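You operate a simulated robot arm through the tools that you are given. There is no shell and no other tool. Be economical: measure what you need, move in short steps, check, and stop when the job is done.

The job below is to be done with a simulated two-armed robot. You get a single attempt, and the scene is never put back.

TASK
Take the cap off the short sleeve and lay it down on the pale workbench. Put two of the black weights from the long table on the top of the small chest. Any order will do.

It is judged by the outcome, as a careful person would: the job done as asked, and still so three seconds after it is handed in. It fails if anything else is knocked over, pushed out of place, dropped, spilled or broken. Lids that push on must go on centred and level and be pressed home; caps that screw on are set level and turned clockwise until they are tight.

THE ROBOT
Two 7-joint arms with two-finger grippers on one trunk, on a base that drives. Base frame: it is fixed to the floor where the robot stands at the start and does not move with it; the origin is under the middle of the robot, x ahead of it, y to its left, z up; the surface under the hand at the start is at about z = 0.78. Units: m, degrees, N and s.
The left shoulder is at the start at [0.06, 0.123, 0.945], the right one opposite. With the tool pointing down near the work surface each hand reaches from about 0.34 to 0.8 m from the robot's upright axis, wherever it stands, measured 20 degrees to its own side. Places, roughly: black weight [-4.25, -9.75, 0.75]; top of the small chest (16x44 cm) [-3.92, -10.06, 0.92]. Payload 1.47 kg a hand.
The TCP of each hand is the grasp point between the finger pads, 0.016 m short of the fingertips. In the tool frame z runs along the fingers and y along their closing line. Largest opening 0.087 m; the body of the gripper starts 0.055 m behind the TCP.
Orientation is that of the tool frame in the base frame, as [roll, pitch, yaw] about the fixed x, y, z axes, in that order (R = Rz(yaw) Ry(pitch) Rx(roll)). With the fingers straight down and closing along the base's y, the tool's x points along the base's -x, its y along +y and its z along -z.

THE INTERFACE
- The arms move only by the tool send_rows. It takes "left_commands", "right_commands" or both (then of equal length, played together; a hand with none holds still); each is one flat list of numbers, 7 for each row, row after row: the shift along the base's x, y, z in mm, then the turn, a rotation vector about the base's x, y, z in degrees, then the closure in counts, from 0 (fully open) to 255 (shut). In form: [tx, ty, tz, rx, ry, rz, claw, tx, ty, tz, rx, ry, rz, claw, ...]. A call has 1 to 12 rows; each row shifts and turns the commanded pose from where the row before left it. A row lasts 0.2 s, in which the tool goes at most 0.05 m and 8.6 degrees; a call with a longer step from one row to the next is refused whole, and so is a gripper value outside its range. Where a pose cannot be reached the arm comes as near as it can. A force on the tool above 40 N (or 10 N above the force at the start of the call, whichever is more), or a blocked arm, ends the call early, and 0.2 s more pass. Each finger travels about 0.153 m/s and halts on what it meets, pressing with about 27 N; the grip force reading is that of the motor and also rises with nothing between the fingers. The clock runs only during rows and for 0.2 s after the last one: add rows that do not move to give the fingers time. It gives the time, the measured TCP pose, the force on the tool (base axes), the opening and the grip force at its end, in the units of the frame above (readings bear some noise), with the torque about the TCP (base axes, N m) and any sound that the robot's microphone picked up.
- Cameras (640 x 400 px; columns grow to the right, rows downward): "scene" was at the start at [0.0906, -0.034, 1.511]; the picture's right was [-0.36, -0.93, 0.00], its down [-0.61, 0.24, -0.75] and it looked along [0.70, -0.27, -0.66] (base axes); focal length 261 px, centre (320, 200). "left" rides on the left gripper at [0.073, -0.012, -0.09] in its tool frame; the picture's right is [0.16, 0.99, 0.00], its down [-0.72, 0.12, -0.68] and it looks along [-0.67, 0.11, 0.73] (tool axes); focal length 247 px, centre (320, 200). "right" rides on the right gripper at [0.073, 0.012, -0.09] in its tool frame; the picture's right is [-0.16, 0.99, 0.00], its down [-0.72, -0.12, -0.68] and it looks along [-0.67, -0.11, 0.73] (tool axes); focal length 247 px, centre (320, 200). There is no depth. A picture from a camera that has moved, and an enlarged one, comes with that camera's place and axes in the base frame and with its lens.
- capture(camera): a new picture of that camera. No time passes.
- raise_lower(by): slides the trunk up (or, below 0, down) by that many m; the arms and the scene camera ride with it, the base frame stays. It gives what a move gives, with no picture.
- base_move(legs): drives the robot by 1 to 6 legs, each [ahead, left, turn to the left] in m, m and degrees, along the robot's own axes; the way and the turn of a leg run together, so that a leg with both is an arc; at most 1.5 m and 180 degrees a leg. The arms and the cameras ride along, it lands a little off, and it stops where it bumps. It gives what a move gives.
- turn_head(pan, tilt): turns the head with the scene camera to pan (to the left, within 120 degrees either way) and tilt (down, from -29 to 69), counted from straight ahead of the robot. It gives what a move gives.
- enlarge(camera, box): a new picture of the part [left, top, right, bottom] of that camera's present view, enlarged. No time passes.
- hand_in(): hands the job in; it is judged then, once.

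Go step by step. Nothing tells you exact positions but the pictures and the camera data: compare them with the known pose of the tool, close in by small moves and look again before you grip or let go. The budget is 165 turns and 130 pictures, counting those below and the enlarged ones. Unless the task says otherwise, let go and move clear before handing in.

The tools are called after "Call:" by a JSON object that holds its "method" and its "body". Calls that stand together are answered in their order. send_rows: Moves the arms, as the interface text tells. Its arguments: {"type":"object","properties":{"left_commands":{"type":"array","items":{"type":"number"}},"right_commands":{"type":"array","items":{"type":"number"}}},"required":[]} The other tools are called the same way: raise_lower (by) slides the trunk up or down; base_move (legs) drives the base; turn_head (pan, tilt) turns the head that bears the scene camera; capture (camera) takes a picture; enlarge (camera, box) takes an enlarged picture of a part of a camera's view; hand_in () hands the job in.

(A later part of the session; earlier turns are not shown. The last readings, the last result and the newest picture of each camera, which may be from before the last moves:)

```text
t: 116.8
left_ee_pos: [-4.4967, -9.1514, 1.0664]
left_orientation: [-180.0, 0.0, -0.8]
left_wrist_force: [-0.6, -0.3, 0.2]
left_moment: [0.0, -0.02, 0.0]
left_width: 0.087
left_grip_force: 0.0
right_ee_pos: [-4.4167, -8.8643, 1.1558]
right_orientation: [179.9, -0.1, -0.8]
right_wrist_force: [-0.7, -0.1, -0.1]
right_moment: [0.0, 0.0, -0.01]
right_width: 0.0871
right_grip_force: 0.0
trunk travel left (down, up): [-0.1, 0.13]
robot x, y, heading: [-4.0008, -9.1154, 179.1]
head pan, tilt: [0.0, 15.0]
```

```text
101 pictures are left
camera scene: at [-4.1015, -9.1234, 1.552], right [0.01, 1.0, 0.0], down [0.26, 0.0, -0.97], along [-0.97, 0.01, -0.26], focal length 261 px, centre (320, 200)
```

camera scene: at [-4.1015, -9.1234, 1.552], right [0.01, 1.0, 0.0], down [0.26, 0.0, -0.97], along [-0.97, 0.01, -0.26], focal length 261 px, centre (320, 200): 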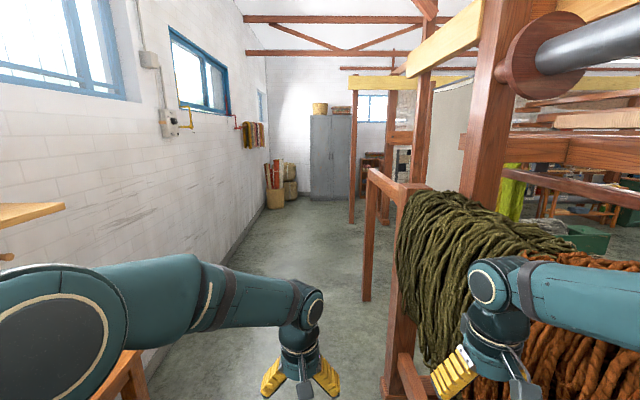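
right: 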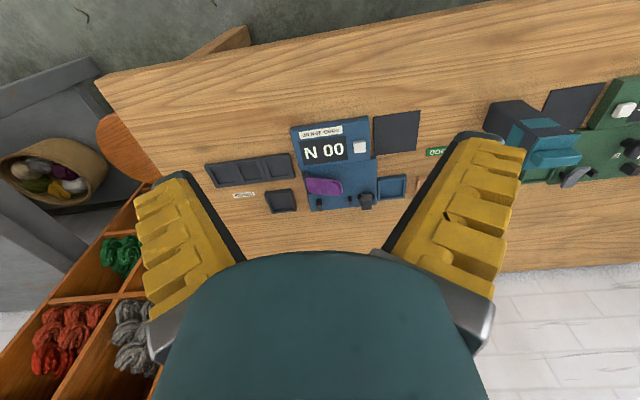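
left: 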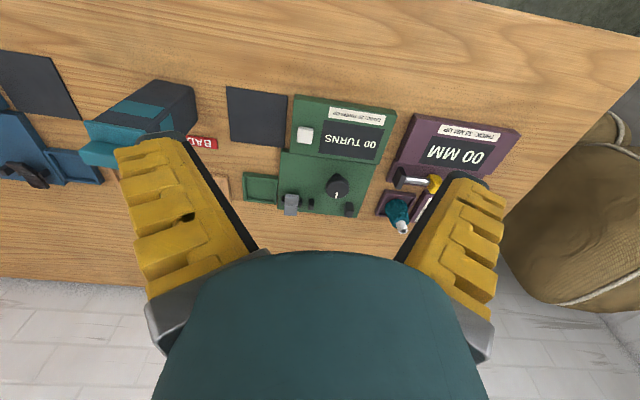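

Found the table: small chest (BAD/GOOD drawers) and three black weights, at about [-3.66,-9.91] and [-4.18,-9.91] beside it. I'll raise the trunk a little, turn to face the table and centre on the chest.

Call:
{"method": "raise_lower", "body": {"by": 0.1}}

Call:
{"method": "base_move", "body": {"legs": [[0, 0, 91], [0.2, 0.08, 0]]}}

Call:
{"method": "turn_head", "body": {"pan": 0, "tilt": 45}}

Call:
{"method": "capture", "body": {"camera": "scene"}}

Call:
{"method": "capture", "body": {"camera": "left"}}

Call:
{"method": "capture", "body": {"camera": "right"}}

```text
t: 118.1
left_ee_pos: [-4.4975, -9.1514, 1.1654]
left_orientation: [-180.0, 0.0, -0.7]
left_wrist_force: [-0.5, -0.1, -0.5]
left_moment: [0.01, 0.0, 0.03]
left_width: 0.087
left_grip_force: 0.1
right_ee_pos: [-4.4173, -8.8637, 1.2555]
right_orientation: [180.0, 0.1, -0.8]
right_wrist_force: [-0.8, 0.5, -0.8]
right_moment: [0.0, -0.01, -0.01]
right_width: 0.0871
right_grip_force: 0.0
trunk travel left (down, up): [-0.2, 0.03]
robot x, y, heading: [-4.0026, -9.1198, 179.2]
head pan, tilt: [0.0, 15.0]
```

```text
t: 123.6
left_ee_pos: [-3.8837, -9.8127, 1.1671]
left_orientation: [-179.9, -0.1, 90.0]
left_wrist_force: [-1.0, -0.8, 0.8]
left_moment: [0.04, -0.01, 0.02]
left_width: 0.087
left_grip_force: 0.0
right_ee_pos: [-4.1731, -9.7369, 1.2555]
right_orientation: [-180.0, -0.1, 90.0]
right_wrist_force: [0.1, -0.7, -0.5]
right_moment: [0.02, 0.02, -0.01]
right_width: 0.087
right_grip_force: 0.0
trunk travel left (down, up): [-0.2, 0.03]
robot x, y, heading: [-3.9225, -9.3184, -89.9]
head pan, tilt: [0.0, 15.0]
```

```text
t: 124.6
left_ee_pos: [-3.8838, -9.8119, 1.1656]
left_orientation: [179.9, 0.0, 90.0]
left_wrist_force: [0.9, -0.1, -0.2]
left_moment: [0.0, -0.01, -0.01]
left_width: 0.087
left_grip_force: 0.1
right_ee_pos: [-4.1729, -9.7359, 1.2569]
right_orientation: [180.0, 0.0, 89.9]
right_wrist_force: [0.3, -0.6, -0.3]
right_moment: [0.03, -0.01, 0.0]
right_width: 0.087
right_grip_force: 0.1
trunk travel left (down, up): [-0.2, 0.03]
robot x, y, heading: [-3.9209, -9.3151, -89.6]
head pan, tilt: [0.0, 45.0]
```

```text
100 pictures are left
camera scene: at [-3.919, -9.4111, 1.6052], right [-1.0, 0.0, 0.0], down [0.0, 0.71, -0.71], along [0.0, -0.71, -0.71], focal length 261 px, centre (320, 200)
```

scene: 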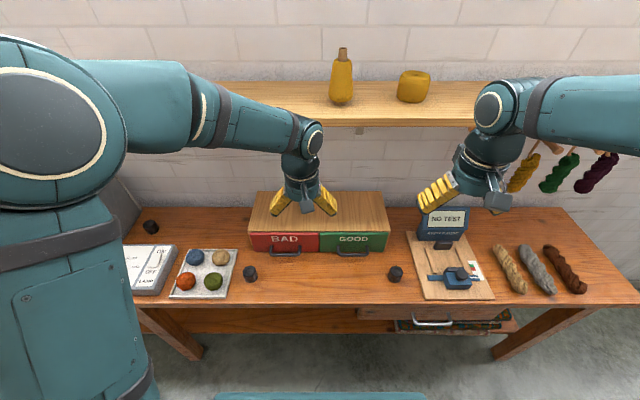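

```text
99 pictures are left
camera left: at [-3.8966, -9.7399, 1.2552], right [0.99, 0.16, 0.0], down [0.12, -0.72, 0.68], along [0.11, -0.67, -0.73], focal length 247 px, centre (320, 200)
```

left: 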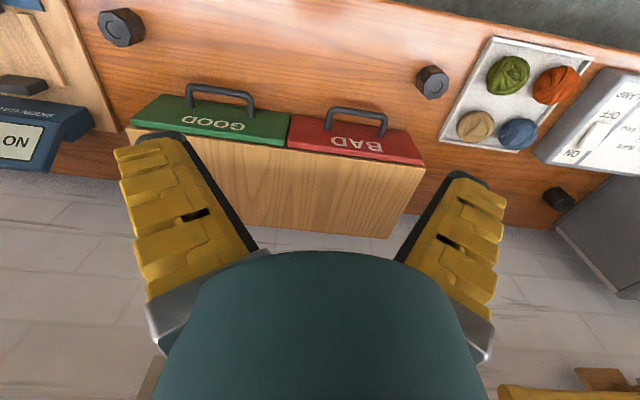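

```text
98 pictures are left
camera right: at [-4.1609, -9.6637, 1.3453], right [0.99, -0.16, 0.0], down [-0.12, -0.72, 0.68], along [-0.11, -0.67, -0.73], focal length 247 px, centre (320, 200)
```

right: 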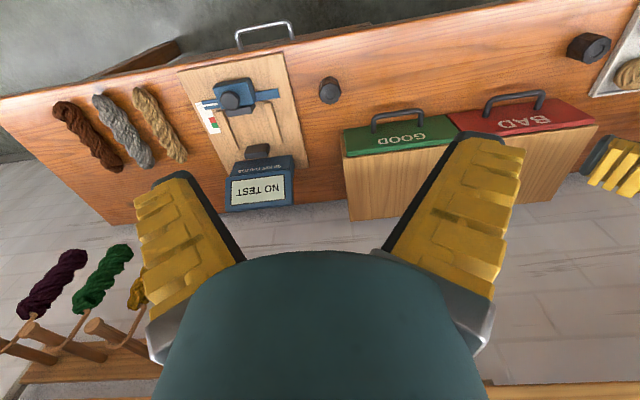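

Weights are at about [-4.185,-9.865] and [-3.668,-9.865]; chest top spans x -4.14..-3.70. I'll bring both hands above them, then re-measure.

Call:
{"method": "send_rows", "body": {"left_commands": [43, -11, 0, 0, 0, 0, 40, 43, -11, 0, 0, 0, 0, 40, 43, -11, 0, 0, 0, 0, 40, 43, -10, 0, 0, 0, 0, 40, 43, -10, 0, 0, 0, 0, 40, 0, 0, -44, 0, 0, 0, 40, 0, 0, -44, 0, 0, 0, 40, 0, 0, -44, 0, 0, 0, 40, 0, 0, -44, 0, 0, 0, 40, 0, 0, -44, 0, 0, 0, 40, 0, 0, -40, 0, 0, 0, 40], "right_commands": [-4, -43, 0, 0, 0, 0, 40, -4, -43, 0, 0, 0, 0, 40, -4, -43, 0, 0, 0, 0, 40, 0, 0, -44, 0, 0, 0, 40, 0, 0, -44, 0, 0, 0, 40, 0, 0, -44, 0, 0, 0, 40, 0, 0, -44, 0, 0, 0, 40, 0, 0, -44, 0, 0, 0, 40, 0, 0, -44, 0, 0, 0, 40, 0, 0, -44, 0, 0, 0, 40, 0, 0, -44, 0, 0, 0, 40]}}

Call:
{"method": "capture", "body": {"camera": "left"}}

Call:
{"method": "capture", "body": {"camera": "right"}}

Call:
{"method": "capture", "body": {"camera": "scene"}}

```text
t: 127.0
left_ee_pos: [-3.6671, -9.8672, 0.9071]
left_orientation: [-180.0, 0.0, 90.0]
left_wrist_force: [-0.1, -0.1, 0.5]
left_moment: [0.03, -0.02, -0.01]
left_width: 0.0763
left_grip_force: 2.1
right_ee_pos: [-4.185, -9.8668, 0.9035]
right_orientation: [-179.9, 0.0, 90.0]
right_wrist_force: [-0.6, 0.6, 0.1]
right_moment: [0.02, -0.01, 0.02]
right_width: 0.0761
right_grip_force: 1.8
trunk travel left (down, up): [-0.2, 0.03]
robot x, y, heading: [-3.9217, -9.3149, -90.2]
head pan, tilt: [0.0, 45.0]
```

```text
97 pictures are left
camera left: at [-3.6796, -9.7949, 0.9954], right [0.99, 0.16, 0.0], down [0.12, -0.72, 0.68], along [0.11, -0.67, -0.73], focal length 247 px, centre (320, 200)
```

left: 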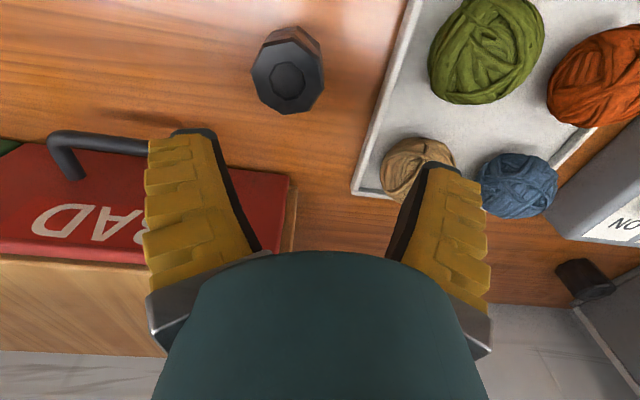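

```text
96 pictures are left
camera right: at [-4.1739, -9.7948, 0.9925], right [0.99, -0.16, 0.0], down [-0.12, -0.72, 0.68], along [-0.11, -0.67, -0.73], focal length 247 px, centre (320, 200)
```

right: 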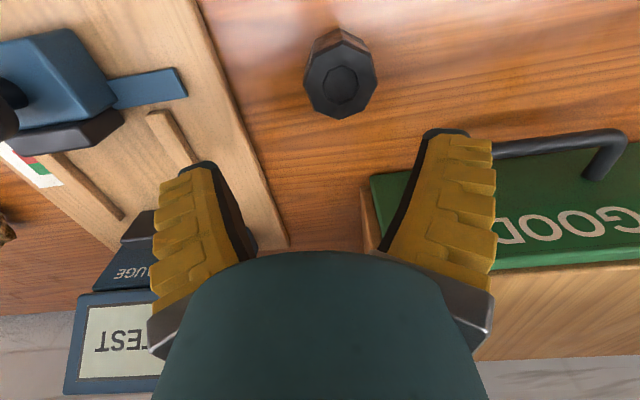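

```text
95 pictures are left
camera scene: at [-3.919, -9.4128, 1.605], right [-1.0, 0.0, 0.0], down [0.0, 0.71, -0.71], along [0.0, -0.71, -0.71], focal length 261 px, centre (320, 200)
```

scene: 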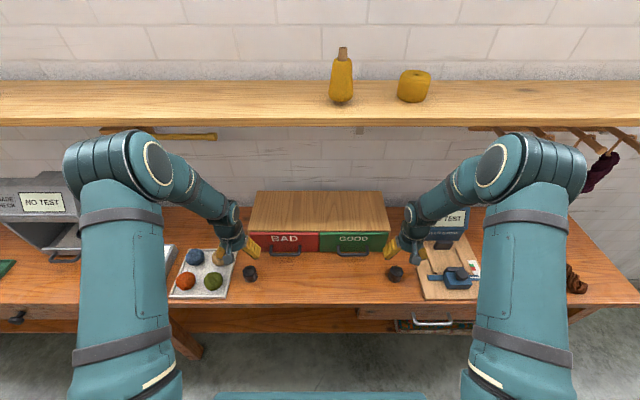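

Both hands hover over the weights; I'll check the offset with an enlarged scene view before descending.

Call:
{"method": "enlarge", "body": {"camera": "scene", "box": [200, 200, 440, 350]}}

```text
2.67 times, centred on (320, 275) of scene
camera zoom: at [-3.919, -9.4128, 1.605], right [-1.0, 0.0, 0.0], down [0.0, 0.71, -0.71], along [0.0, -0.71, -0.71], focal length 696 px, centre (320, 0)
```

zoom: 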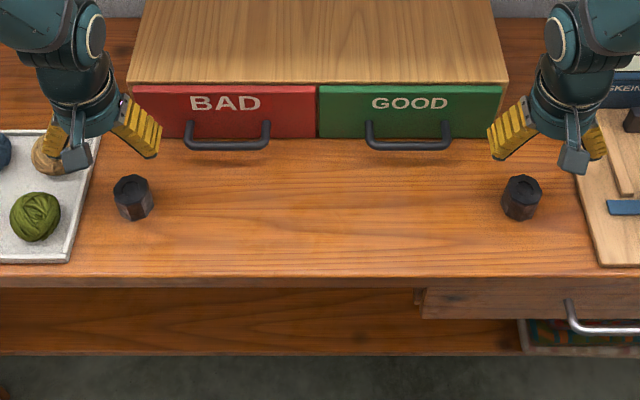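

The weights' tops are higher than I assumed (≈0.85), at about [-3.688,-9.845] and [-4.169,-9.845]. I'll correct sideways and lower a little, then check.

Call:
{"method": "send_rows", "body": {"left_commands": [-21, 22, 0, 0, 0, 0, 45, 0, 0, 0, 0, 0, 0, 45, 0, 0, -15, 0, 0, 0, 45], "right_commands": [16, 22, 0, 0, 0, 0, 45, 0, 0, 0, 0, 0, 0, 45, 0, 0, -15, 0, 0, 0, 45]}}

Call:
{"method": "capture", "body": {"camera": "left"}}

Call:
{"method": "capture", "body": {"camera": "right"}}

Call:
{"method": "enlarge", "body": {"camera": "scene", "box": [200, 200, 440, 350]}}

```text
t: 127.8
left_ee_pos: [-3.6885, -9.8441, 0.8902]
left_orientation: [179.9, 0.1, 90.0]
left_wrist_force: [-0.2, -0.1, -0.5]
left_moment: [0.01, -0.01, 0.0]
left_width: 0.0748
left_grip_force: 1.9
right_ee_pos: [-4.1693, -9.8421, 0.8887]
right_orientation: [180.0, 0.0, 90.0]
right_wrist_force: [0.3, 0.7, 0.4]
right_moment: [0.0, -0.02, 0.01]
right_width: 0.0747
right_grip_force: 2.1
trunk travel left (down, up): [-0.2, 0.03]
robot x, y, heading: [-3.9244, -9.3189, -90.0]
head pan, tilt: [0.0, 45.0]
```

```text
93 pictures are left
camera left: at [-3.7016, -9.7716, 0.9802], right [0.99, 0.16, 0.0], down [0.12, -0.72, 0.68], along [0.11, -0.67, -0.73], focal length 247 px, centre (320, 200)
```

left: 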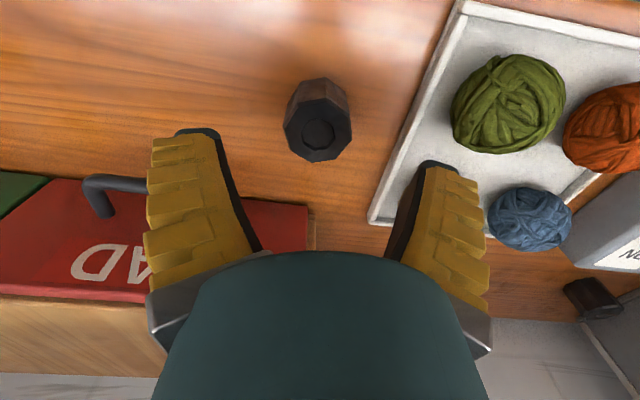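

```text
92 pictures are left
camera right: at [-4.1573, -9.7705, 0.9777], right [0.99, -0.16, 0.0], down [-0.12, -0.72, 0.68], along [-0.11, -0.67, -0.73], focal length 247 px, centre (320, 200)
```

right: 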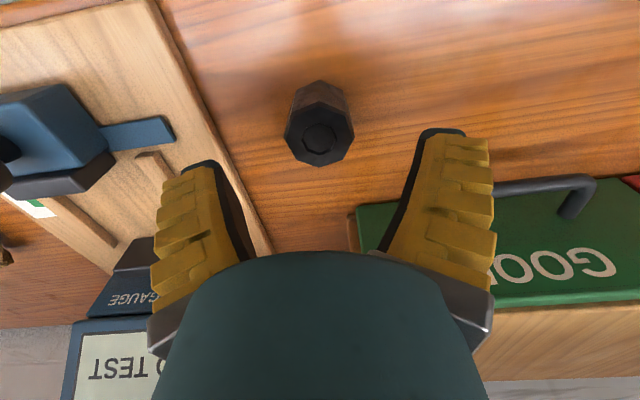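

```text
2.67 times, centred on (320, 275) of scene
camera zoom: at [-3.9192, -9.4118, 1.6051], right [-1.0, 0.0, 0.0], down [0.0, 0.71, -0.71], along [0.0, -0.71, -0.71], focal length 696 px, centre (320, 0)
```

zoom: 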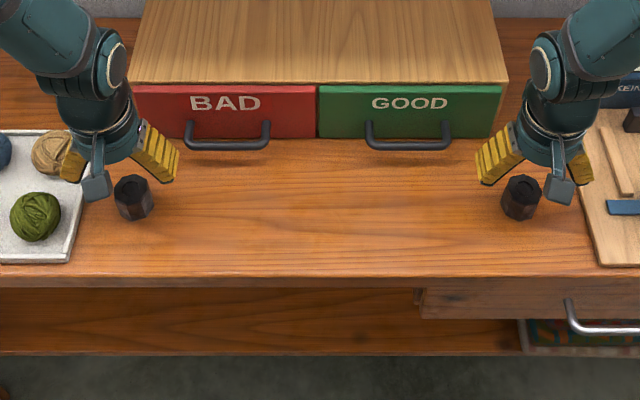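

Both weights are centred between the fingers (tops at ≈0.844). I'll descend around them and then close.

Call:
{"method": "send_rows", "body": {"left_commands": [0, 0, -20, 0, 0, 0, 60, 0, 0, -20, 0, 0, 0, 60, 0, 0, -10, 0, 0, 0, 60, 0, 0, -10, 0, 0, 0, 60], "right_commands": [0, 0, -20, 0, 0, 0, 60, 0, 0, -20, 0, 0, 0, 60, 0, 0, -10, 0, 0, 0, 60, 0, 0, -10, 0, 0, 0, 60]}}

Call:
{"method": "capture", "body": {"camera": "left"}}

Call:
{"method": "capture", "body": {"camera": "right"}}

```text
t: 128.8
left_ee_pos: [-3.6886, -9.844, 0.8309]
left_orientation: [-180.0, 0.1, 90.0]
left_wrist_force: [0.4, 0.2, -0.6]
left_moment: [-0.02, 0.01, 0.01]
left_width: 0.0706
left_grip_force: 2.7
right_ee_pos: [-4.1689, -9.8439, 0.8286]
right_orientation: [-180.0, 0.1, 90.0]
right_wrist_force: [-0.8, -0.8, 0.4]
right_moment: [-0.01, 0.0, -0.01]
right_width: 0.0704
right_grip_force: 2.9
trunk travel left (down, up): [-0.2, 0.03]
robot x, y, heading: [-3.9224, -9.3158, -89.9]
head pan, tilt: [0.0, 45.0]
```

```text
90 pictures are left
camera left: at [-3.7024, -9.7711, 0.9196], right [0.99, 0.16, 0.0], down [0.12, -0.72, 0.68], along [0.11, -0.67, -0.73], focal length 247 px, centre (320, 200)
```

left: 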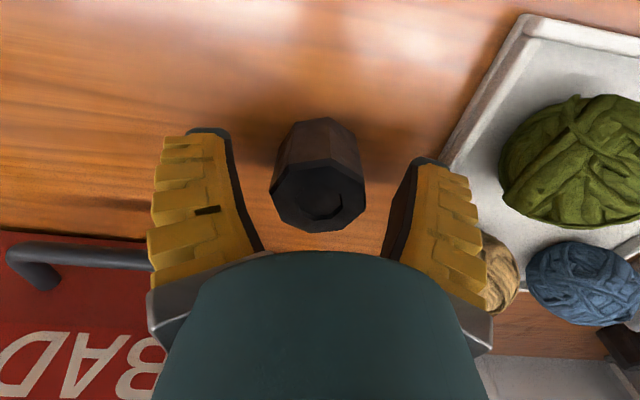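

```text
89 pictures are left
camera right: at [-4.1571, -9.7703, 0.9171], right [0.99, -0.16, 0.0], down [-0.12, -0.72, 0.68], along [-0.11, -0.67, -0.73], focal length 247 px, centre (320, 200)
```

right: 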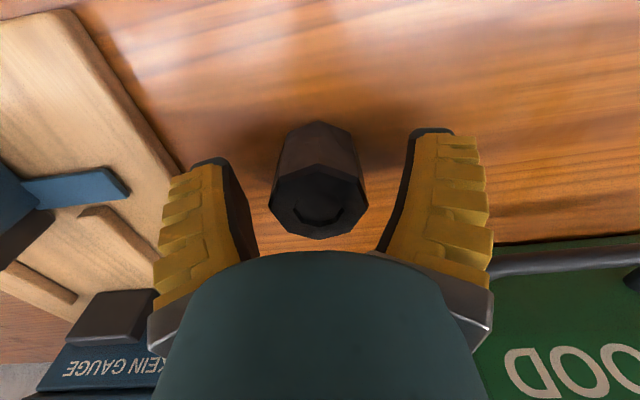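

Weights are well between the fingers; lowering 8 mm more and closing.

Call:
{"method": "send_rows", "body": {"left_commands": [0, 0, -8, 0, 0, 0, 60, 0, 0, 0, 0, 0, 0, 110, 0, 0, 0, 0, 0, 0, 160, 0, 0, 0, 0, 0, 0, 220, 0, 0, 0, 0, 0, 0, 220], "right_commands": [0, 0, -8, 0, 0, 0, 60, 0, 0, 0, 0, 0, 0, 110, 0, 0, 0, 0, 0, 0, 160, 0, 0, 0, 0, 0, 0, 220, 0, 0, 0, 0, 0, 0, 220]}}

```text
t: 130.0
left_ee_pos: [-3.6908, -9.8437, 0.8232]
left_orientation: [180.0, 0.2, 89.9]
left_wrist_force: [0.0, -2.8, 4.5]
left_moment: [-0.27, 0.01, 0.01]
left_width: 0.0334
left_grip_force: 26.6
right_ee_pos: [-4.1703, -9.8426, 0.8205]
right_orientation: [-180.0, 0.1, 89.8]
right_wrist_force: [-3.3, -1.7, 6.4]
right_moment: [-0.29, 0.07, -0.06]
right_width: 0.034
right_grip_force: 27.2
trunk travel left (down, up): [-0.2, 0.03]
robot x, y, heading: [-3.9211, -9.318, -89.9]
head pan, tilt: [0.0, 45.0]
```

Both weights are gripped. I'll lift them straight up 13 cm and check.

Call:
{"method": "send_rows", "body": {"left_commands": [0, 0, 20, 0, 0, 0, 220, 0, 0, 30, 0, 0, 0, 220, 0, 0, 40, 0, 0, 0, 220, 0, 0, 40, 0, 0, 0, 220, 0, 0, 40, 0, 0, 0, 220], "right_commands": [0, 0, 20, 0, 0, 0, 220, 0, 0, 30, 0, 0, 0, 220, 0, 0, 40, 0, 0, 0, 220, 0, 0, 40, 0, 0, 0, 220, 0, 0, 40, 0, 0, 0, 220]}}

Call:
{"method": "enlarge", "body": {"camera": "scene", "box": [160, 100, 480, 300]}}

Call:
{"method": "capture", "body": {"camera": "left"}}

```text
t: 131.2
left_ee_pos: [-3.6915, -9.8416, 0.9944]
left_orientation: [180.0, 0.0, 90.0]
left_wrist_force: [0.2, -0.4, -4.1]
left_moment: [-0.05, -0.02, -0.01]
left_width: 0.0326
left_grip_force: 27.1
right_ee_pos: [-4.1695, -9.8414, 0.9927]
right_orientation: [180.0, 0.1, 90.0]
right_wrist_force: [-1.0, -0.5, -4.3]
right_moment: [0.0, 0.01, -0.02]
right_width: 0.0326
right_grip_force: 27.2
trunk travel left (down, up): [-0.2, 0.03]
robot x, y, heading: [-3.9202, -9.3135, -90.0]
head pan, tilt: [0.0, 45.0]
```

```text
2.00 times, centred on (320, 200) of scene
camera zoom: at [-3.919, -9.4096, 1.6053], right [-1.0, 0.0, 0.0], down [0.0, 0.71, -0.71], along [0.0, -0.71, -0.71], focal length 522 px, centre (320, 200)
```

zoom: 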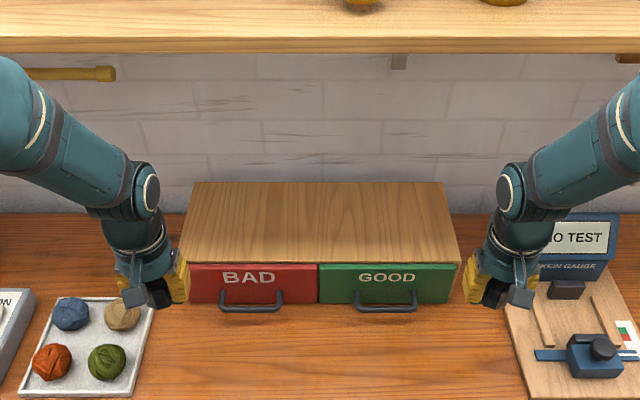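

```text
87 pictures are left
camera left: at [-3.7041, -9.7687, 1.0829], right [0.99, 0.16, 0.0], down [0.12, -0.72, 0.68], along [0.11, -0.67, -0.73], focal length 247 px, centre (320, 200)
```

left: 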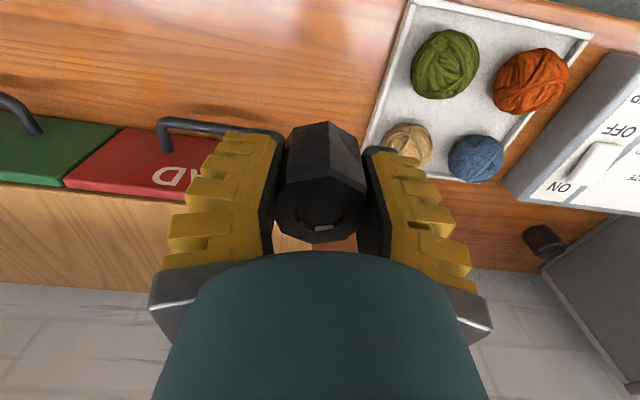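

Both lifted cleanly (≈0.4 kg each). I'll carry them over the chest top front half, slightly higher for clearance.

Call:
{"method": "send_rows", "body": {"left_commands": [0, 0, 20, 0, 0, 0, 220, -27, -29, 0, 0, 0, 0, 220, -27, -29, 0, 0, 0, 0, 220, -27, -29, 0, 0, 0, 0, 220, -28, -29, 0, 0, 0, 0, 220, 0, -28, 0, 0, 0, 0, 220, 0, 0, 0, 0, 0, 0, 220], "right_commands": [0, 0, 20, 0, 0, 0, 220, 32, -29, 0, 0, 0, 0, 220, 32, -29, 0, 0, 0, 0, 220, 32, -29, 0, 0, 0, 0, 220, 33, -29, 0, 0, 0, 0, 220, 0, -28, 0, 0, 0, 0, 220, 0, 0, 0, 0, 0, 0, 220]}}

Call:
{"method": "enlarge", "body": {"camera": "scene", "box": [160, 100, 480, 300]}}

Call:
{"method": "capture", "body": {"camera": "left"}}

```text
t: 132.8
left_ee_pos: [-3.8014, -9.9865, 1.0114]
left_orientation: [180.0, 0.1, 90.1]
left_wrist_force: [0.3, -0.3, -4.6]
left_moment: [-0.04, 0.02, -0.02]
left_width: 0.0323
left_grip_force: 27.0
right_ee_pos: [-4.0411, -9.9866, 1.0135]
right_orientation: [-180.0, 0.0, 90.0]
right_wrist_force: [0.6, -0.9, -4.6]
right_moment: [0.01, 0.03, -0.03]
right_width: 0.0329
right_grip_force: 27.2
trunk travel left (down, up): [-0.2, 0.03]
robot x, y, heading: [-3.9203, -9.3158, -90.2]
head pan, tilt: [0.0, 45.0]
```

```text
2.00 times, centred on (320, 200) of scene
camera zoom: at [-3.919, -9.4104, 1.6052], right [-1.0, 0.0, 0.0], down [0.0, 0.71, -0.71], along [0.0, -0.71, -0.71], focal length 522 px, centre (320, 200)
```

zoom: 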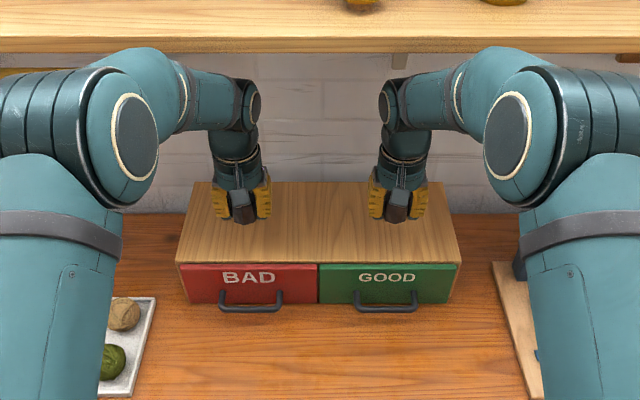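

```text
85 pictures are left
camera left: at [-3.8127, -9.9152, 1.1006], right [0.99, 0.16, 0.0], down [0.12, -0.72, 0.68], along [0.11, -0.67, -0.73], focal length 247 px, centre (320, 200)
```

left: 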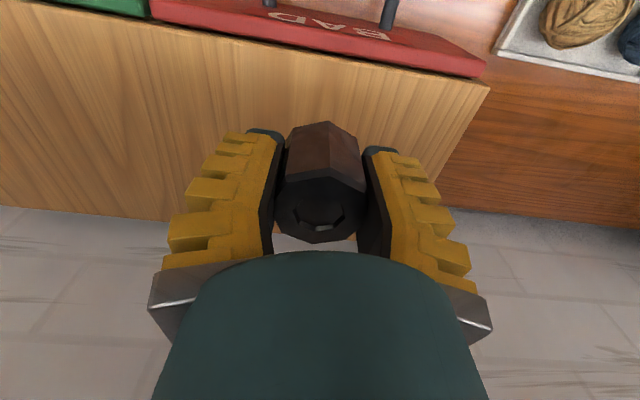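

Weights hang above the chest top. I'll shift 10 mm further back and lower in steps.

Call:
{"method": "send_rows", "body": {"left_commands": [0, -10, 0, 0, 0, 0, 220, 0, 0, -15, 0, 0, 0, 220, 0, 0, -15, 0, 0, 0, 220, 0, 0, -10, 0, 0, 0, 220], "right_commands": [0, -10, 0, 0, 0, 0, 220, 0, 0, -15, 0, 0, 0, 220, 0, 0, -15, 0, 0, 0, 220, 0, 0, -10, 0, 0, 0, 220]}}

Call:
{"method": "enlarge", "body": {"camera": "scene", "box": [220, 150, 420, 275]}}

Call:
{"method": "capture", "body": {"camera": "right"}}

```text
t: 133.8
left_ee_pos: [-3.7996, -9.9982, 0.9717]
left_orientation: [179.9, 0.0, 89.9]
left_wrist_force: [0.2, -0.4, -3.8]
left_moment: [-0.01, 0.01, -0.03]
left_width: 0.0327
left_grip_force: 27.1
right_ee_pos: [-4.0406, -9.9988, 0.9705]
right_orientation: [-180.0, 0.1, 90.0]
right_wrist_force: [0.5, 1.0, -3.9]
right_moment: [0.0, 0.0, -0.01]
right_width: 0.0324
right_grip_force: 27.0
trunk travel left (down, up): [-0.2, 0.03]
robot x, y, heading: [-3.9216, -9.3172, -90.0]
head pan, tilt: [0.0, 45.0]
```

```text
3.20 times, centred on (320, 212) of scene
camera zoom: at [-3.919, -9.4119, 1.6051], right [-1.0, 0.0, 0.0], down [0.0, 0.71, -0.71], along [0.0, -0.71, -0.71], focal length 836 px, centre (320, 160)
```

zoom: 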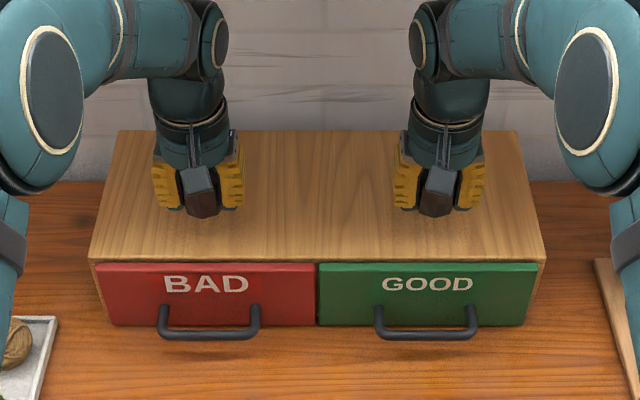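

```text
83 pictures are left
camera right: at [-4.0285, -9.9257, 1.06], right [0.99, -0.16, 0.0], down [-0.12, -0.72, 0.68], along [-0.11, -0.67, -0.73], focal length 247 px, centre (320, 200)
```

right: 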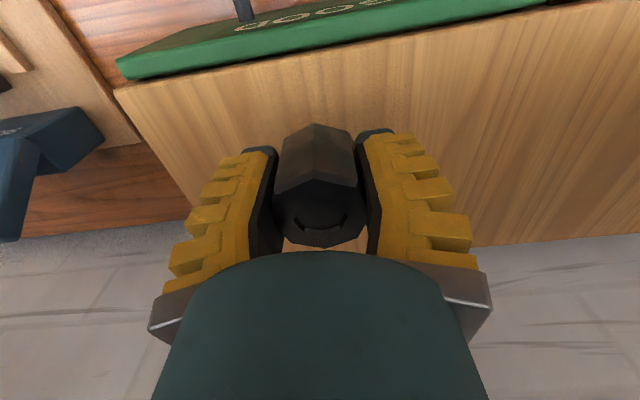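

Well over the top surface. Lowering gently while watching the force.

Call:
{"method": "send_rows", "body": {"left_commands": [0, 0, -5, 0, 0, 0, 220, 0, 0, -5, 0, 0, 0, 220, 0, 0, -4, 0, 0, 0, 220], "right_commands": [0, 0, -5, 0, 0, 0, 220, 0, 0, -5, 0, 0, 0, 220, 0, 0, -4, 0, 0, 0, 220]}}

Call:
{"method": "send_rows", "body": {"left_commands": [0, 0, -3, 0, 0, 0, 220, 0, 0, -3, 0, 0, 0, 220], "right_commands": [0, 0, -3, 0, 0, 0, 220, 0, 0, -3, 0, 0, 0, 220]}}

Call:
{"method": "capture", "body": {"camera": "right"}}

```text
t: 134.6
left_ee_pos: [-3.7996, -9.9983, 0.9591]
left_orientation: [179.9, 0.1, 90.1]
left_wrist_force: [0.1, 0.7, -3.9]
left_moment: [-0.01, -0.01, -0.02]
left_width: 0.0323
left_grip_force: 26.6
right_ee_pos: [-4.0407, -9.9985, 0.957]
right_orientation: [-180.0, 0.0, 90.1]
right_wrist_force: [0.0, -0.6, -4.1]
right_moment: [0.0, 0.01, 0.01]
right_width: 0.0324
right_grip_force: 26.8
trunk travel left (down, up): [-0.2, 0.03]
robot x, y, heading: [-3.9219, -9.3153, -90.0]
head pan, tilt: [0.0, 45.0]
```

```text
t: 135.2
left_ee_pos: [-3.7987, -9.9984, 0.9526]
left_orientation: [180.0, 0.0, 90.1]
left_wrist_force: [0.2, 0.5, -4.0]
left_moment: [-0.01, 0.0, 0.01]
left_width: 0.0322
left_grip_force: 27.4
right_ee_pos: [-4.0402, -9.9977, 0.9517]
right_orientation: [180.0, 0.0, 90.1]
right_wrist_force: [0.4, -0.1, -3.3]
right_moment: [0.01, 0.03, 0.0]
right_width: 0.0324
right_grip_force: 27.1
trunk travel left (down, up): [-0.2, 0.03]
robot x, y, heading: [-3.923, -9.3116, -89.7]
head pan, tilt: [0.0, 45.0]
```

```text
82 pictures are left
camera right: at [-4.0278, -9.9252, 1.0402], right [0.99, -0.16, 0.0], down [-0.12, -0.72, 0.68], along [-0.11, -0.67, -0.73], focal length 247 px, centre (320, 200)
```

right: 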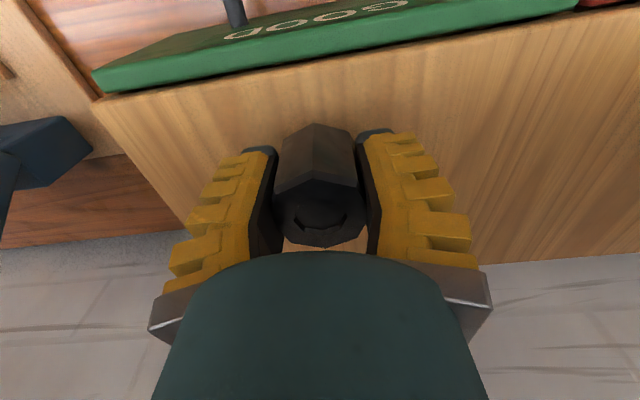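

No contact yet; continuing down in 3 mm steps.

Call:
{"method": "send_rows", "body": {"left_commands": [0, 0, -3, 0, 0, 0, 220, 0, 0, -3, 0, 0, 0, 220], "right_commands": [0, 0, -3, 0, 0, 0, 220, 0, 0, -3, 0, 0, 0, 220]}}

Call:
{"method": "send_rows", "body": {"left_commands": [0, 0, -2, 0, 0, 0, 220, 0, 0, -2, 0, 0, 0, 220], "right_commands": [0, 0, -2, 0, 0, 0, 220, 0, 0, -2, 0, 0, 0, 220]}}

```text
t: 135.8
left_ee_pos: [-3.7993, -9.9979, 0.9469]
left_orientation: [-180.0, -0.1, 90.0]
left_wrist_force: [0.1, 0.3, -3.4]
left_moment: [-0.03, 0.0, 0.01]
left_width: 0.0325
left_grip_force: 27.3
right_ee_pos: [-4.0399, -9.9973, 0.9437]
right_orientation: [180.0, 0.0, 90.0]
right_wrist_force: [0.8, 1.0, -4.2]
right_moment: [0.0, 0.03, -0.01]
right_width: 0.0323
right_grip_force: 26.9
trunk travel left (down, up): [-0.2, 0.03]
robot x, y, heading: [-3.9194, -9.3175, -90.0]
head pan, tilt: [0.0, 45.0]
```

```text
t: 136.4
left_ee_pos: [-3.7987, -9.999, 0.9429]
left_orientation: [180.0, 0.0, 90.0]
left_wrist_force: [-0.8, -0.8, -3.7]
left_moment: [-0.02, 0.0, 0.01]
left_width: 0.0325
left_grip_force: 27.2
right_ee_pos: [-4.0403, -9.9979, 0.9406]
right_orientation: [180.0, 0.0, 90.0]
right_wrist_force: [0.4, -0.9, -3.3]
right_moment: [0.02, -0.03, 0.02]
right_width: 0.0322
right_grip_force: 27.0
trunk travel left (down, up): [-0.2, 0.03]
robot x, y, heading: [-3.9239, -9.3133, -90.0]
head pan, tilt: [0.0, 45.0]
```

Call:
{"method": "send_rows", "body": {"left_commands": [0, 0, -2, 0, 0, 0, 220, 0, 0, -2, 0, 0, 0, 220], "right_commands": [0, 0, -2, 0, 0, 0, 220, 0, 0, -2, 0, 0, 0, 220]}}

Call:
{"method": "send_rows", "body": {"left_commands": [0, 0, -2, 0, 0, 0, 220, 0, 0, -2, 0, 0, 0, 220], "right_commands": [0, 0, -2, 0, 0, 0, 220, 0, 0, -2, 0, 0, 0, 220]}}

Call:
{"method": "capture", "body": {"camera": "right"}}

```text
t: 137.0
left_ee_pos: [-3.7996, -9.9984, 0.9402]
left_orientation: [180.0, 0.0, 90.1]
left_wrist_force: [0.0, 0.4, -3.4]
left_moment: [-0.01, 0.0, 0.01]
left_width: 0.0325
left_grip_force: 26.8
right_ee_pos: [-4.039, -9.998, 0.9368]
right_orientation: [-180.0, 0.0, 90.1]
right_wrist_force: [-0.3, -0.4, -3.8]
right_moment: [0.0, -0.01, 0.01]
right_width: 0.0324
right_grip_force: 27.1
trunk travel left (down, up): [-0.2, 0.03]
robot x, y, heading: [-3.9214, -9.3174, -89.9]
head pan, tilt: [0.0, 45.0]
```

```text
t: 137.6
left_ee_pos: [-3.8, -9.9976, 0.9352]
left_orientation: [-179.9, 0.0, 89.9]
left_wrist_force: [0.2, -0.1, -3.7]
left_moment: [0.03, 0.01, -0.01]
left_width: 0.0325
left_grip_force: 27.2
right_ee_pos: [-4.0399, -9.9992, 0.9326]
right_orientation: [-180.0, 0.0, 90.0]
right_wrist_force: [0.5, 0.4, -4.7]
right_moment: [0.0, 0.02, 0.03]
right_width: 0.0322
right_grip_force: 27.4
trunk travel left (down, up): [-0.2, 0.03]
robot x, y, heading: [-3.9233, -9.318, -90.1]
head pan, tilt: [0.0, 45.0]
```

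```text
81 pictures are left
camera right: at [-4.0278, -9.9253, 1.0223], right [0.99, -0.16, 0.0], down [-0.12, -0.72, 0.68], along [-0.11, -0.67, -0.73], focal length 247 px, centre (320, 200)
```

right: 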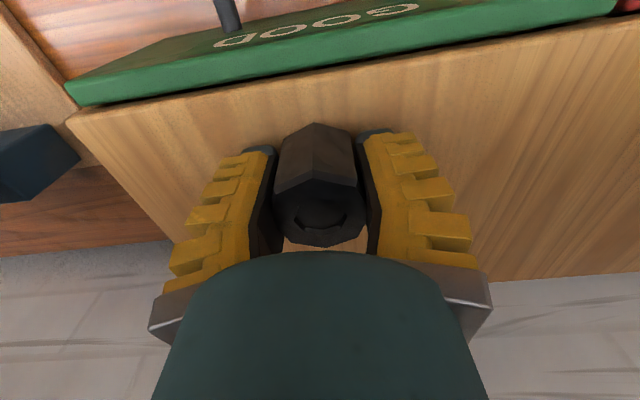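

Call:
{"method": "send_rows", "body": {"left_commands": [0, 0, -3, 0, 0, 0, 220, 0, 0, -2, 0, 0, 0, 220], "right_commands": [0, 0, -3, 0, 0, 0, 220, 0, 0, -2, 0, 0, 0, 220]}}

Call:
{"method": "send_rows", "body": {"left_commands": [0, 0, -3, 0, 0, 0, 220, 0, 0, -2, 0, 0, 0, 220], "right_commands": [0, 0, -3, 0, 0, 0, 220, 0, 0, -2, 0, 0, 0, 220]}}

Call:
{"method": "enlarge", "body": {"camera": "scene", "box": [220, 150, 420, 275]}}

```text
t: 138.2
left_ee_pos: [-3.7985, -9.9976, 0.933]
left_orientation: [-180.0, 0.4, 90.1]
left_wrist_force: [-0.9, 1.7, 10.5]
left_moment: [-0.26, 0.02, -0.01]
left_width: 0.0324
left_grip_force: 27.2
right_ee_pos: [-4.0403, -9.9973, 0.9313]
right_orientation: [180.0, 0.4, 89.9]
right_wrist_force: [0.8, -2.3, 11.8]
right_moment: [0.23, -0.04, -0.01]
right_width: 0.0322
right_grip_force: 26.9
trunk travel left (down, up): [-0.2, 0.03]
robot x, y, heading: [-3.9211, -9.3164, -90.1]
head pan, tilt: [0.0, 45.0]
```

```text
t: 138.8
left_ee_pos: [-3.8002, -9.9968, 0.9281]
left_orientation: [-179.9, 0.5, 89.9]
left_wrist_force: [-1.5, -8.7, 17.3]
left_moment: [-0.13, 0.05, 0.01]
left_width: 0.0347
left_grip_force: 27.3
right_ee_pos: [-4.0404, -9.9975, 0.9248]
right_orientation: [180.0, 0.5, 90.0]
right_wrist_force: [-0.9, -4.7, 25.3]
right_moment: [0.08, 0.0, 0.03]
right_width: 0.0343
right_grip_force: 26.6
trunk travel left (down, up): [-0.2, 0.03]
robot x, y, heading: [-3.9243, -9.3124, -89.9]
head pan, tilt: [0.0, 45.0]
```

```text
3.20 times, centred on (320, 212) of scene
camera zoom: at [-3.9192, -9.4083, 1.6056], right [-1.0, 0.0, 0.0], down [0.0, 0.71, -0.71], along [0.0, -0.71, -0.71], focal length 836 px, centre (320, 160)
```

zoom: 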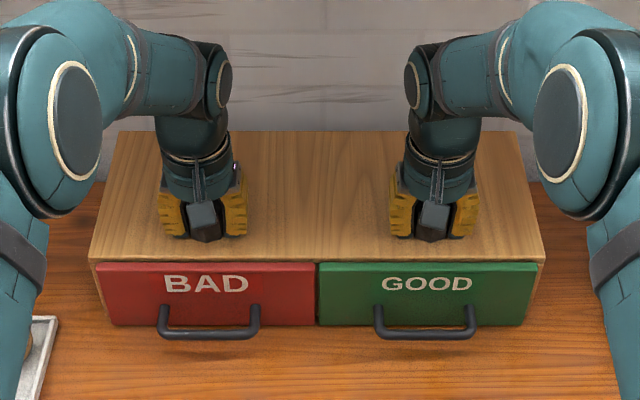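

Both weights are in contact with the chest top. I'll relax the press, open slowly and rise.

Call:
{"method": "send_rows", "body": {"left_commands": [0, 0, 5, 0, 0, 0, 220, 0, 0, 0, 0, 0, 0, 140, 0, 0, 0, 0, 0, 0, 90, 0, 0, 0, 0, 0, 0, 70, 0, 0, 20, 0, 0, 0, 70, 0, 0, 30, 0, 0, 0, 70, 0, 0, 40, 0, 0, 0, 70], "right_commands": [0, 0, 5, 0, 0, 0, 220, 0, 0, 0, 0, 0, 0, 140, 0, 0, 0, 0, 0, 0, 90, 0, 0, 0, 0, 0, 0, 70, 0, 0, 20, 0, 0, 0, 70, 0, 0, 30, 0, 0, 0, 70, 0, 0, 40, 0, 0, 0, 70]}}

Call:
{"method": "capture", "body": {"camera": "left"}}

Call:
{"method": "capture", "body": {"camera": "right"}}

```text
t: 140.4
left_ee_pos: [-3.7999, -9.9962, 1.0222]
left_orientation: [180.0, 0.2, 89.9]
left_wrist_force: [-0.9, 0.0, 0.3]
left_moment: [-0.02, -0.03, -0.01]
left_width: 0.0673
left_grip_force: 3.1
right_ee_pos: [-4.0417, -9.9961, 1.0193]
right_orientation: [180.0, 0.0, 90.0]
right_wrist_force: [0.4, -0.4, -0.4]
right_moment: [-0.02, 0.01, 0.02]
right_width: 0.0675
right_grip_force: 3.2
trunk travel left (down, up): [-0.2, 0.03]
robot x, y, heading: [-3.9221, -9.3171, -90.0]
head pan, tilt: [0.0, 45.0]
```

```text
79 pictures are left
camera left: at [-3.8131, -9.9237, 1.1103], right [0.99, 0.16, 0.0], down [0.12, -0.72, 0.68], along [0.11, -0.67, -0.73], focal length 247 px, centre (320, 200)
```

left: 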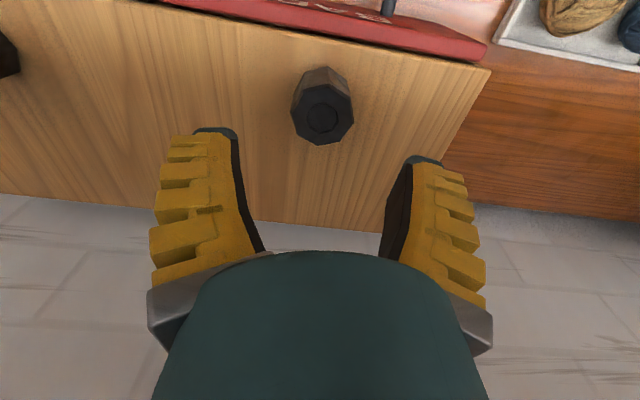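

```text
78 pictures are left
camera right: at [-4.0287, -9.923, 1.1088], right [0.99, -0.16, 0.0], down [-0.12, -0.72, 0.68], along [-0.11, -0.67, -0.73], focal length 247 px, centre (320, 200)
```

right: 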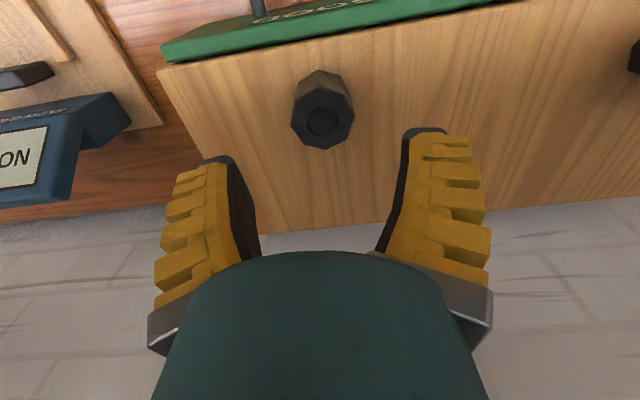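

Both weights stand on the chest. I'll retract the hands towards me and up, then look for the capped sleeve farther west.

Call:
{"method": "send_rows", "body": {"left_commands": [0, 40, 0, 0, 0, 0, 0, 0, 40, 0, 0, 0, 0, 0, 0, 40, 0, 0, 0, 0, 0, 0, 40, 20, 0, 0, 0, 0, 0, 30, 30, 0, 0, 0, 0, 0, 0, 40, 0, 0, 0, 0, 0, 0, 40, 0, 0, 0, 0], "right_commands": [0, 40, 0, 0, 0, 0, 0, 0, 40, 0, 0, 0, 0, 0, 0, 40, 0, 0, 0, 0, 0, 0, 40, 20, 0, 0, 0, 0, 0, 30, 30, 0, 0, 0, 0, 0, 0, 40, 0, 0, 0, 0, 0, 0, 40, 0, 0, 0, 0]}}

Call:
{"method": "capture", "body": {"camera": "scene"}}

Call:
{"method": "base_move", "body": {"legs": [[-0.2, 0, 0], [0, 0, -90]]}}

Call:
{"method": "turn_head", "body": {"pan": -20, "tilt": 12}}

Call:
{"method": "capture", "body": {"camera": "scene"}}

```text
t: 142.0
left_ee_pos: [-3.7977, -9.8044, 1.151]
left_orientation: [180.0, 0.1, 90.0]
left_wrist_force: [0.1, -0.7, 0.1]
left_moment: [-0.05, 0.04, 0.02]
left_width: 0.087
left_grip_force: 0.0
right_ee_pos: [-4.0384, -9.8059, 1.1492]
right_orientation: [179.9, 0.1, 90.0]
right_wrist_force: [0.0, -0.6, -0.3]
right_moment: [-0.01, 0.02, -0.02]
right_width: 0.0871
right_grip_force: 0.0
trunk travel left (down, up): [-0.2, 0.03]
robot x, y, heading: [-3.9234, -9.3139, -90.0]
head pan, tilt: [0.0, 45.0]
```

```text
77 pictures are left
camera scene: at [-3.919, -9.4088, 1.6053], right [-1.0, 0.0, 0.0], down [0.0, 0.71, -0.71], along [0.0, -0.71, -0.71], focal length 261 px, centre (320, 200)
```

scene: 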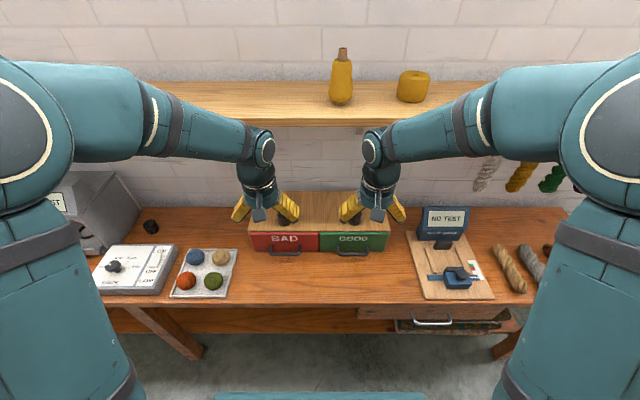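

```text
t: 147.4
left_ee_pos: [-4.4116, -9.236, 1.1496]
left_orientation: [-180.0, 0.0, 0.0]
left_wrist_force: [-0.6, 0.1, -0.3]
left_moment: [-0.03, 0.01, -0.02]
left_width: 0.0869
left_grip_force: 0.0
right_ee_pos: [-4.4124, -8.996, 1.1467]
right_orientation: [-179.9, 0.0, 0.0]
right_wrist_force: [0.1, 0.2, -0.3]
right_moment: [0.01, 0.0, 0.01]
right_width: 0.087
right_grip_force: 0.0
trunk travel left (down, up): [-0.2, 0.03]
robot x, y, heading: [-3.923, -9.1155, -180.0]
head pan, tilt: [0.0, 45.0]
```

```text
t: 148.4
left_ee_pos: [-4.4119, -9.2373, 1.1494]
left_orientation: [-180.0, 0.0, 0.0]
left_wrist_force: [0.5, -0.4, 0.1]
left_moment: [0.0, -0.01, -0.03]
left_width: 0.087
left_grip_force: 0.0
right_ee_pos: [-4.4136, -8.995, 1.1467]
right_orientation: [-180.0, 0.0, 0.1]
right_wrist_force: [-0.8, -0.2, -0.3]
right_moment: [0.0, 0.0, 0.02]
right_width: 0.087
right_grip_force: 0.1
trunk travel left (down, up): [-0.2, 0.03]
robot x, y, heading: [-3.9216, -9.1159, -179.9]
head pan, tilt: [-20.0, 12.0]
```

```text
76 pictures are left
camera scene: at [-4.0168, -9.0853, 1.6568], right [0.34, 0.94, 0.0], down [0.2, -0.07, -0.98], along [-0.92, 0.33, -0.21], focal length 261 px, centre (320, 200)
```

scene: 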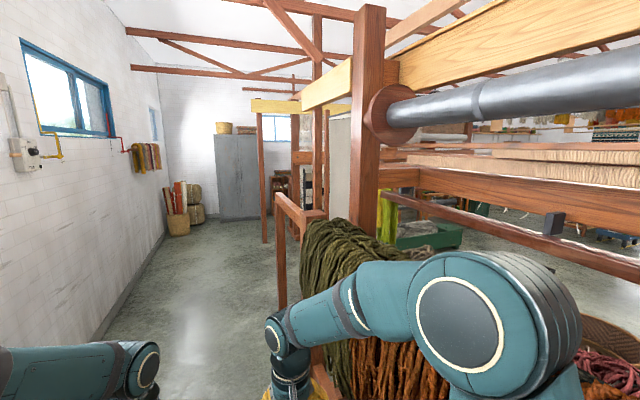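

I'll continue west to the end of the loom and survey the other half of the room.

Call:
{"method": "base_move", "body": {"legs": [[1.4, 0, 0]]}}

Call:
{"method": "turn_head", "body": {"pan": -30, "tilt": 12}}

Call:
{"method": "capture", "body": {"camera": "scene"}}

Call:
{"method": "turn_head", "body": {"pan": -80, "tilt": 12}}

Call:
{"method": "capture", "body": {"camera": "scene"}}

```text
t: 155.5
left_ee_pos: [-5.8379, -9.2414, 1.1503]
left_orientation: [-179.9, 0.0, 0.2]
left_wrist_force: [0.0, 0.0, 0.1]
left_moment: [0.01, 0.02, -0.02]
left_width: 0.0871
left_grip_force: 0.0
right_ee_pos: [-5.8424, -9.0015, 1.1483]
right_orientation: [-179.9, 0.0, 0.1]
right_wrist_force: [-0.4, -0.8, -0.1]
right_moment: [0.0, -0.07, 0.0]
right_width: 0.0872
right_grip_force: 0.1
trunk travel left (down, up): [-0.2, 0.03]
robot x, y, heading: [-5.3473, -9.1172, -179.8]
head pan, tilt: [-20.0, 12.0]
```

```text
t: 156.2
left_ee_pos: [-5.8392, -9.2408, 1.1507]
left_orientation: [-180.0, 0.0, 0.2]
left_wrist_force: [-0.5, 0.1, 0.2]
left_moment: [-0.01, 0.04, 0.0]
left_width: 0.0873
left_grip_force: 0.0
right_ee_pos: [-5.8404, -9.0014, 1.1479]
right_orientation: [180.0, 0.0, 0.2]
right_wrist_force: [-0.5, 0.4, 0.1]
right_moment: [0.02, 0.0, -0.01]
right_width: 0.0872
right_grip_force: 0.0
trunk travel left (down, up): [-0.2, 0.03]
robot x, y, heading: [-5.3529, -9.1118, -179.5]
head pan, tilt: [-30.0, 12.0]
```

```text
75 pictures are left
camera scene: at [-5.4383, -9.0738, 1.6569], right [0.5, 0.87, 0.0], down [0.18, -0.1, -0.98], along [-0.85, 0.49, -0.21], focal length 261 px, centre (320, 200)
```

scene: 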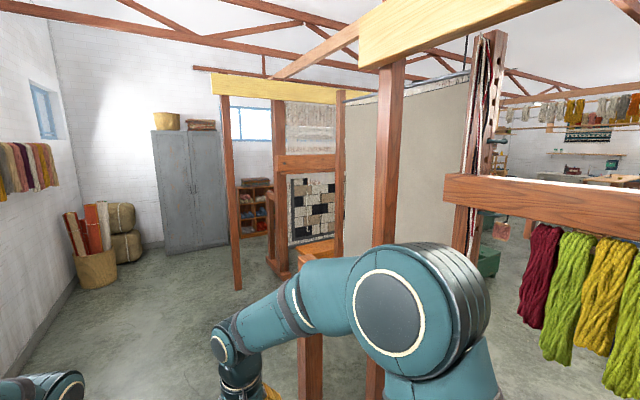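

```text
t: 157.4
left_ee_pos: [-5.8395, -9.2412, 1.1498]
left_orientation: [-180.0, 0.0, 0.1]
left_wrist_force: [-0.6, -0.6, 1.2]
left_moment: [-0.01, 0.01, 0.04]
left_width: 0.0868
left_grip_force: 0.0
right_ee_pos: [-5.8417, -9.0007, 1.1477]
right_orientation: [180.0, 0.1, 0.1]
right_wrist_force: [0.0, -0.5, 0.3]
right_moment: [-0.01, -0.01, -0.04]
right_width: 0.0869
right_grip_force: 0.1
trunk travel left (down, up): [-0.2, 0.03]
robot x, y, heading: [-5.3496, -9.1149, -179.9]
head pan, tilt: [-80.0, 12.0]
```

```text
74 pictures are left
camera scene: at [-5.374, -9.0284, 1.6569], right [0.98, 0.18, 0.0], down [0.04, -0.2, -0.98], along [-0.17, 0.96, -0.21], focal length 261 px, centre (320, 200)
```

scene: 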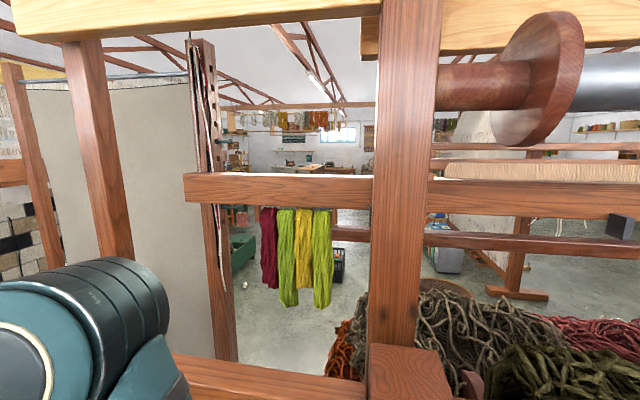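

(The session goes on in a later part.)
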